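You operate a simulated robot arm through the tools that you are given. There is no shell and no other tool. Be economical: measure what you need, move in short steps, check, and stop when the job is done.

Carry out the task below with a simulated robot arm. There is one attempt and no reset: what you move stays moved.

TASK
Slide the orange roller along the top of the picking table until it stands next to the absorbent pad with the green band.
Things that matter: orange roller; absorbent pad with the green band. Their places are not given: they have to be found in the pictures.

It is judged by the outcome, as a careful person would: the job done as asked, and still so three seconds after it is handed in. It fails if anything else is knocked over, pushed out of place, dropped, spilled or broken.

THE ROBOT
A 7-joint arm with a two-finger parallel gripper, fixed in place. Base frame: the origin is at the foot of the arm, x ahead of it, y to its left, z up; the work surface is at about z = 0. Lengths are in mm, angles in degrees, forces in N, time in s.
With the tool pointing down near the work surface it reaches from about 240 to 620 mm from the base axis. Its first joint turns from -66.0 to 66.0 degrees. Payload 2.6 kg.
Tool frame: the origin (TCP) lies between the finger pads and is the grasp point; the fingertips stand 30 mm ahead of it; z points along the fingers, y is the line along which they close. The gripper opens to 94 mm. The fingers are 28 mm wide and 10 mm thick; the gripper's body (50 by 96 mm) begins 55 mm behind the TCP.
Orientation is that of the tool frame in the base frame, as a unit quaternion [w, x, y, z]. With the fingers straight down and closing along the base's y, the tool's x points along the base's -x, its y along +y and its z along -z.

THE INTERFACE
- The arm moves only by the tool drive_tool. Its argument "increments" is a list that holds one entry, the list of rows, each a list of 6 numbers: the shift along the base's x, y, z in mm, then the turn, a rotation vector about the base's x, y, z in rad. In form: [[[tx, ty, tz, ax, ay, az], ...]]. A call has 1 to 8 rows; each row shifts and turns the commanded pose from where the row before left it. "fingers" is the opening in per cent of the stroke, from 0 (shut) to 100 (fully open), set as the call begins (left out, the last holds). A row lasts 0.2 s, in which the tool goes at most 50 mm and 8.6 degrees; a call with a longer step from one row to the next is refused whole, and so is a gripper value outside its range. A pose out of reach is approached as far as the arm can. The call stops where the force on the tool passes 40 N (or 10 N more than at its start, if that is more) or the arm is blocked; 0.2 s more then pass. The fingers move at their own pace (about 72 mm/s each) and stop on an object; they squeeze with about 31 N. The grip force told is the motor's: it shows also when the fingers shut on nothing. Time passes only in rows, and 0.2 s behind the last, so rows that do not move let the fingers close. It gives the time, the measured TCP pose, the force on the tool (base axes), the opening and the grip force at its end, in the units of the frame above (readings bear some noise).
- Cameras (640 x 400 px; columns grow to the right, rows downward): "scene" is fixed at [41.2, 438.6, 568]; the picture's right is [-0.71, -0.70, 0.00], its down [-0.38, 0.39, -0.84] and it looks along [0.59, -0.60, -0.55] (base axes); focal length 375 px, centre (320, 200). "wrist" rides on the gripper at [-37, 0, -58] in the tool frame; the picture's right is [0.00, -1.00, 0.00], its down [0.97, 0.00, -0.24] and it looks along [0.24, 0.00, 0.97] (tool axes); focal length 218 px, centre (320, 200).
- grab_frame(camera): a new picture of that camera. No time passes.
- locate(camera, pixels): for up to 12 pixels [column, row] of the newest picture of that camera ("zoom" is the newest enlarged one), the place [x, y, z] in the base frame of the surface seen there, good to about 3 mm. No time passes.
- inspect(camera, box): a new picture of the part [left, top, right, bottom] of that camera's present view, enlarged. No time passes.
- job_done(): hands the job in; it is judged then, once.

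Work in short steps. Measure before you move; look again where a grasp or a placing could have gone wrong, and mend it. You have 60 turns and 22 pictures in all, the two below and enlarged ones among them. Open the gripper and draw the arm clear of the work before you hand the job in, unless the task says otherwise; then end with one line.

The tools are called after "Call:" by a JSON object that holds its "method" and its "body". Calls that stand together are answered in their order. drive_tool: Moves the arm, as the interface text tells. Its arguments: {"type":"object","properties":{"increments":{"type":"array","items":{"type":"array","items":{"type":"array","items":{"type":"number"}}}},"fingers":{"type":"number"}},"required":["increments"]} The other tools are called the same way: grab_frame (camera) takes a picture; locate (camera, pixels) gives the place of the surface under pixels of a picture; inspect (camera, box) takes an enlarged picture of a part of a camera's view; job_done () hands the job in.

At the start:

```text
time_s: 0.0
position: [408.6, 140.3, 289.4]
tool_rot: [0.0, 0.0, 1.0, -0.001]
wrist_force: [0.4, 0.0, -0.3]
gripper_width: 94.1
grip_force: 0.1
```

scene: 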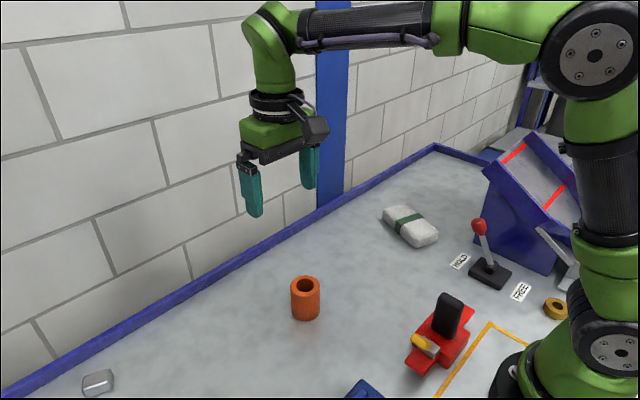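
wrist: 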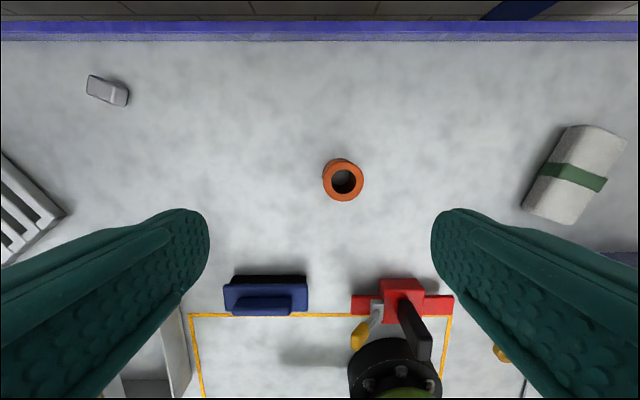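

The orange roller is at scene (305,298), and the pad with the green band is at (410,226). I'll measure both, along with the nearby surfaces.

Call:
{"method": "locate", "body": {"camera": "scene", "pixels": [[305, 278], [305, 290], [305, 318], [293, 300], [318, 300], [384, 212], [412, 244], [437, 238], [403, 207], [410, 222], [360, 270], [445, 300]]}}

Call:
{"method": "locate", "body": {"camera": "wrist", "pixels": [[342, 162], [342, 200], [325, 180], [361, 180], [570, 126], [625, 140], [524, 206], [566, 222], [575, 176], [343, 182], [402, 290], [440, 300]]}}

Call:
{"method": "inspect", "body": {"camera": "scene", "box": [260, 180, 480, 340]}}

```text
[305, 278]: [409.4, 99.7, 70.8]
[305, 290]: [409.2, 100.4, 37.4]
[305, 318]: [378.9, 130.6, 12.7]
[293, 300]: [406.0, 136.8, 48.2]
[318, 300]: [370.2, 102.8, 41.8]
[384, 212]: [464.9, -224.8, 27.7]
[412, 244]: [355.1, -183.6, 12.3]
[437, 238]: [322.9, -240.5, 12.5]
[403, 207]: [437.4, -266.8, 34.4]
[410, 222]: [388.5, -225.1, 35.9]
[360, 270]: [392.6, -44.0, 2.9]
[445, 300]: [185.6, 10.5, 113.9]
```

```text
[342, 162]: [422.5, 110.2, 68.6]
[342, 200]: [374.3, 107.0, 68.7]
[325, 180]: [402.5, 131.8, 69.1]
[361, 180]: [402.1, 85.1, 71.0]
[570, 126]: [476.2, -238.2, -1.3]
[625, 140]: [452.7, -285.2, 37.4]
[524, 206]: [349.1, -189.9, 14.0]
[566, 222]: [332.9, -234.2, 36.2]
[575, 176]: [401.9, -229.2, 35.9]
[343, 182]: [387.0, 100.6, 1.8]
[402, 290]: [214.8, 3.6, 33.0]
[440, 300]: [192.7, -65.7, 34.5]
```

```text
2.50 times, centred on (370, 260) of scene
```

zoom: 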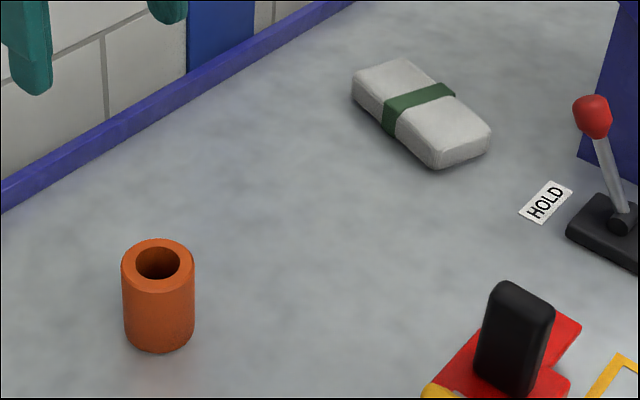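

The roller stands upright at about (398,108), 46 mm in diameter and 70 mm high. Next I'll measure the pad's near edge in the zoom picture, from (352,97) to (435,167).

Call:
{"method": "locate", "body": {"camera": "zoom", "pixels": [[352, 80], [354, 96], [385, 126], [410, 150], [432, 166], [360, 78], [385, 104], [430, 145], [488, 145], [158, 342], [135, 335], [185, 335]]}}

Call:
{"method": "drive_tool", "body": {"increments": [[[-2, -6, 0, 0, 0, 0.145], [-2, -6, 0, 0, 0, 0.145], [-2, -6, 0, 0, 0, 0.145], [-2, -6, 0, 0, 0, 0.145], [-2, -6, 0, 0, 0, 0.145], [0, -2, 0, 0, 0, 0.145], [0, 0, 0, 0, 0, 0.145], [0, 0, 0, 0, 0, 0.145]]], "fingers": 100}}

```text
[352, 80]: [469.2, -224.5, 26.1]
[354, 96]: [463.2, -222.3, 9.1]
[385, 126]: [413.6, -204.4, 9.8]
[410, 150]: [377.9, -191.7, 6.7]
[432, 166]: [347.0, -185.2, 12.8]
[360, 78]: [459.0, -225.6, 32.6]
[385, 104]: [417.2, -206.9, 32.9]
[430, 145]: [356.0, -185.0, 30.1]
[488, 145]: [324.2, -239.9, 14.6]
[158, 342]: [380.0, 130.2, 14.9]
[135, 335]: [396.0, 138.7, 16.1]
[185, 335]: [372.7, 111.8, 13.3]
```

```text
time_s: 1.8
position: [398.5, 108.8, 290.2]
tool_rot: [0.0, -0.549, 0.835, 0.0]
wrist_force: [0.2, -0.3, -0.4]
gripper_width: 94.1
grip_force: 0.1
```

Rotation went fine. The pad edge runs at about -18°, so I'll turn a little more and look down at the roller to centre on it.

Call:
{"method": "drive_tool", "body": {"increments": [[[0, 0, -40, 0, 0, 0.1], [0, 0, -40, 0, 0, 0], [0, 0, -20, 0, 0, 0]]]}}

Call:
{"method": "grab_frame", "body": {"camera": "wrist"}}

```text
time_s: 2.6
position: [398.6, 108.7, 189.9]
tool_rot: [-0.001, -0.589, 0.808, 0.0]
wrist_force: [0.0, 1.0, 0.0]
gripper_width: 94.0
grip_force: 0.0
```

```text
18 pictures are left
```

wrist: 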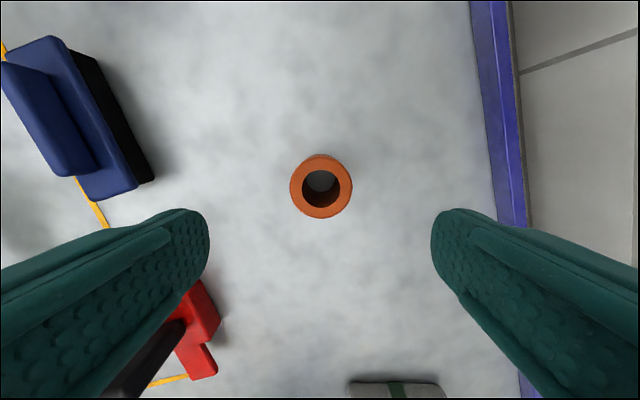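

The roller top is centred near (321,187). I'll verify its rim.

Call:
{"method": "locate", "body": {"camera": "wrist", "pixels": [[292, 188], [350, 188], [321, 160], [321, 215], [300, 168], [341, 208], [301, 208], [342, 168]]}}

```text
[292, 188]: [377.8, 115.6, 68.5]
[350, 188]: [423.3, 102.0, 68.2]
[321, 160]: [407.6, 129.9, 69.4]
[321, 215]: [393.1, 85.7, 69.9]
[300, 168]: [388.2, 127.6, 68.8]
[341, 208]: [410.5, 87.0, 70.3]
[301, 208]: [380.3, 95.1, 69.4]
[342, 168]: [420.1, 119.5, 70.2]
```

The roller centre is (400.3,108.3), so the tool needs about 1.7 mm more in x. I'll lower the open fingers around it to z≈40.

Call:
{"method": "drive_tool", "body": {"increments": [[[1.7, -0.4, -40, 0, 0, 0], [0, 0, -40, 0, 0, 0], [0, 0, -40, 0, 0, 0], [0, 0, -20, 0, 0, 0], [0, 0, -10, 0, 0, 0]]]}}

Call:
{"method": "drive_tool", "body": {"increments": [[[0, 0, 0, 0, 0, 0], [0, 0, 0, 0, 0, 0], [0, 0, 0, 0, 0, 0]]], "fingers": 0}}

Call:
{"method": "grab_frame", "body": {"camera": "scene"}}

```text
time_s: 3.8
position: [400.3, 109.0, 40.5]
tool_rot: [0.0, -0.59, 0.808, 0.0]
wrist_force: [0.2, -0.3, 0.9]
gripper_width: 94.2
grip_force: 0.0
```

```text
time_s: 4.6
position: [400.5, 107.7, 39.5]
tool_rot: [0.0, -0.588, 0.809, -0.001]
wrist_force: [-1.0, 0.3, 0.2]
gripper_width: 57.9
grip_force: 31.1
```

```text
17 pictures are left
```

scene: 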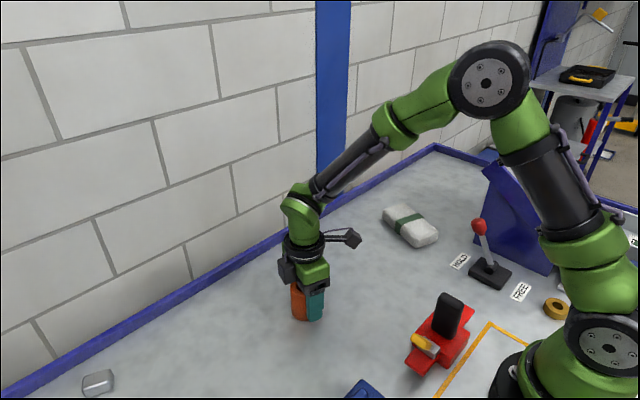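

Grip at 57.9 mm width and 31 N, roller still flat on the table. I'll slide it at constant height toward the pad and stop short.

Call:
{"method": "drive_tool", "body": {"increments": [[[1, -15, 0, 0, 0, 0], [2, -20, 0, 0, 0, 0], [2, -20, 0, 0, 0, 0], [2, -20, 0, 0, 0, 0], [2, -20, 0, 0, 0, 0], [2, -20, 0, 0, 0, 0], [1, -15, 0, 0, 0, 0]]]}}

```text
time_s: 6.2
position: [412.4, -19.4, 40.1]
tool_rot: [0.0, -0.59, 0.808, 0.001]
wrist_force: [-1.3, 10.0, 14.6]
gripper_width: 57.9
grip_force: 30.7
```

It is sliding in contact with the table (friction about 10 N), within limits. Continuing.

Call:
{"method": "drive_tool", "body": {"increments": [[[1, -15, 0, 0, 0, 0], [1, -20, 0, 0, 0, 0], [1, -20, 0, 0, 0, 0], [1, -20, 0, 0, 0, 0], [1, -20, 0, 0, 0, 0], [1, -15, 0, 0, 0, 0], [0, -5, 0, 0, 0, 0]]]}}

Call:
{"method": "grab_frame", "body": {"camera": "wrist"}}

Call:
{"method": "inspect", "body": {"camera": "scene", "box": [300, 150, 480, 270]}}

```text
time_s: 7.8
position: [416.8, -136.5, 39.3]
tool_rot: [0.0, -0.589, 0.808, 0.0]
wrist_force: [-0.6, 8.0, 11.9]
gripper_width: 57.7
grip_force: 30.8
```

```text
16 pictures are left
```

wrist: 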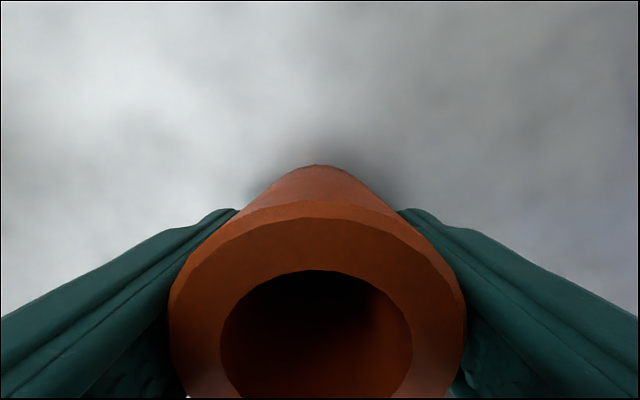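

```text
3.33 times, centred on (390, 210) of scene
```

zoom: 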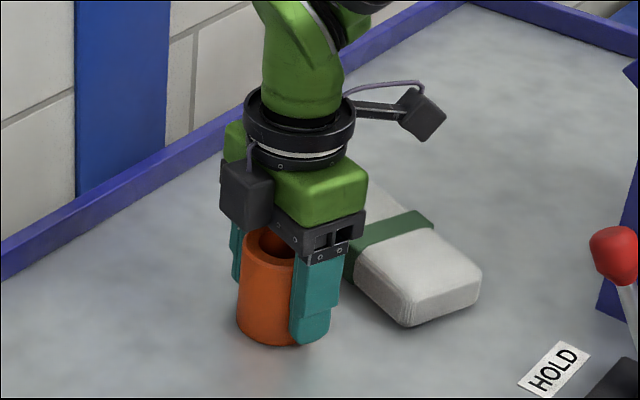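

The roller stands upright, gripped, with the pad just ahead. I'll measure its real diameter and position in these views.

Call:
{"method": "locate", "body": {"camera": "wrist", "pixels": [[174, 310], [462, 310], [320, 206], [320, 265], [225, 330], [408, 330], [320, 168], [320, 185]]}}

Call:
{"method": "locate", "body": {"camera": "zoom", "pixels": [[400, 318], [375, 300], [360, 282], [240, 290], [265, 335], [403, 290], [375, 270]]}}

```text
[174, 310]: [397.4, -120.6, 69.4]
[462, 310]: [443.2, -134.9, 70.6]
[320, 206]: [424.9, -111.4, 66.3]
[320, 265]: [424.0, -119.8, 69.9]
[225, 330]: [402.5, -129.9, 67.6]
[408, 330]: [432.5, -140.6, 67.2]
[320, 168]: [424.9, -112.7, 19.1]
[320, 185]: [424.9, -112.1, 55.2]
```

```text
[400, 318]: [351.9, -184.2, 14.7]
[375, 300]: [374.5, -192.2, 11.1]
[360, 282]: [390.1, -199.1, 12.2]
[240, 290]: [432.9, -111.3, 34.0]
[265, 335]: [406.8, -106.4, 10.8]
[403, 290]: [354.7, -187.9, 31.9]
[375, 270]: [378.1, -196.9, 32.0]
```

The roller radius is about 25 mm, it is centred on the TCP, and the pad edge is 66 mm ahead along the normal. Advancing 32 mm along the normal leaves a gap of about 8 mm.

Call:
{"method": "drive_tool", "body": {"increments": [[[-2.5, -7.6, 0, 0, 0, 0], [-2.5, -7.6, 0, 0, 0, 0], [-2.4, -7.6, 0, 0, 0, 0], [-1.5, -4.7, 0, 0, 0, 0], [-0.9, -3, 0, 0, 0, 0], [0, 0, 0, 0, 0, 0]]]}}

Call:
{"method": "inspect", "body": {"camera": "scene", "box": [300, 150, 480, 270]}}

```text
time_s: 9.2
position: [408.1, -167.4, 39.1]
tool_rot: [0.0, -0.59, 0.808, 0.0]
wrist_force: [0.3, 7.6, 8.0]
gripper_width: 57.9
grip_force: 30.8
```

```text
3.33 times, centred on (390, 210) of scene
```

zoom: 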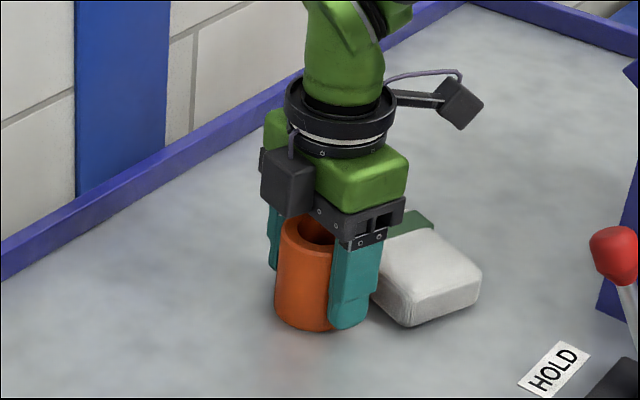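

The roller stands beside the pad, and the pad hasn't moved (its corner is still at (408,326)). I'll release it and raise the arm straight up.

Call:
{"method": "drive_tool", "body": {"increments": [[[0, 0, 0, 0, 0, 0], [0, 0, 0, 0, 0, 0], [0, 0, 0, 0, 0, 0]]], "fingers": 95}}

Call:
{"method": "drive_tool", "body": {"increments": [[[0, 0, 15, 0, 0, 0], [0, 0, 30, 0, 0, 0], [0, 0, 40, 0, 0, 0], [0, 0, 40, 0, 0, 0], [0, 0, 40, 0, 0, 0], [0, 0, 40, 0, 0, 0]]]}}

Call:
{"method": "grab_frame", "body": {"camera": "scene"}}

Call:
{"method": "grab_frame", "body": {"camera": "wrist"}}

```text
time_s: 10.0
position: [408.7, -166.9, 39.8]
tool_rot: [0.0, -0.59, 0.808, 0.0]
wrist_force: [-0.3, -0.1, 0.6]
gripper_width: 89.2
grip_force: 0.1
```

```text
time_s: 11.4
position: [406.8, -167.9, 246.5]
tool_rot: [0.0, -0.59, 0.807, 0.0]
wrist_force: [-0.4, 0.4, -0.4]
gripper_width: 89.4
grip_force: 0.0
```

```text
13 pictures are left
```

scene: 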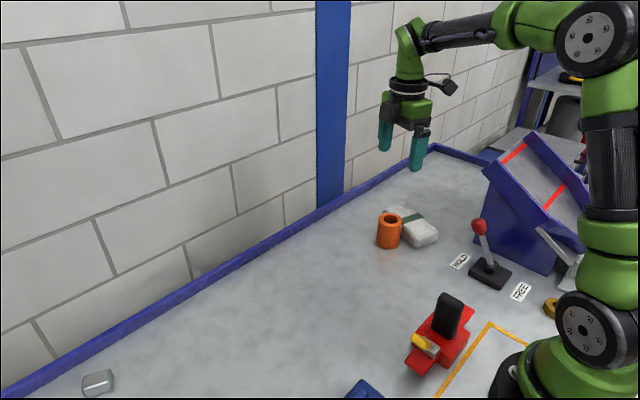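

```text
12 pictures are left
```

wrist: 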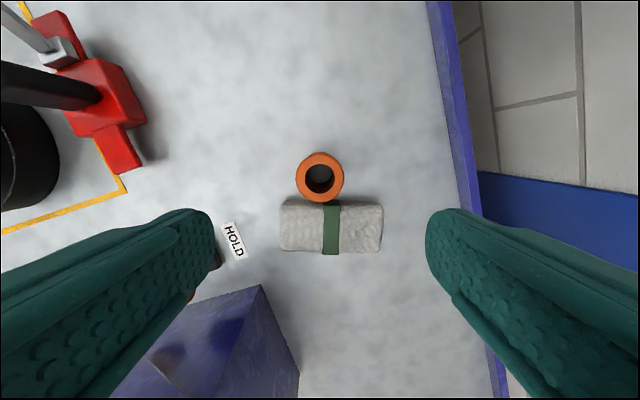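

The roller stands upright right beside the middle of the pad, nothing else has moved, and the arm is clear. I'm handing the job in.

Call:
{"method": "job_done", "body": {}}

```text
The job is handed in.
```

I slid the orange roller along the table, and it now stands upright next to the pad with the green band, with an estimated gap of about 8 mm; the pad and everything else look unmoved in the last pictures.
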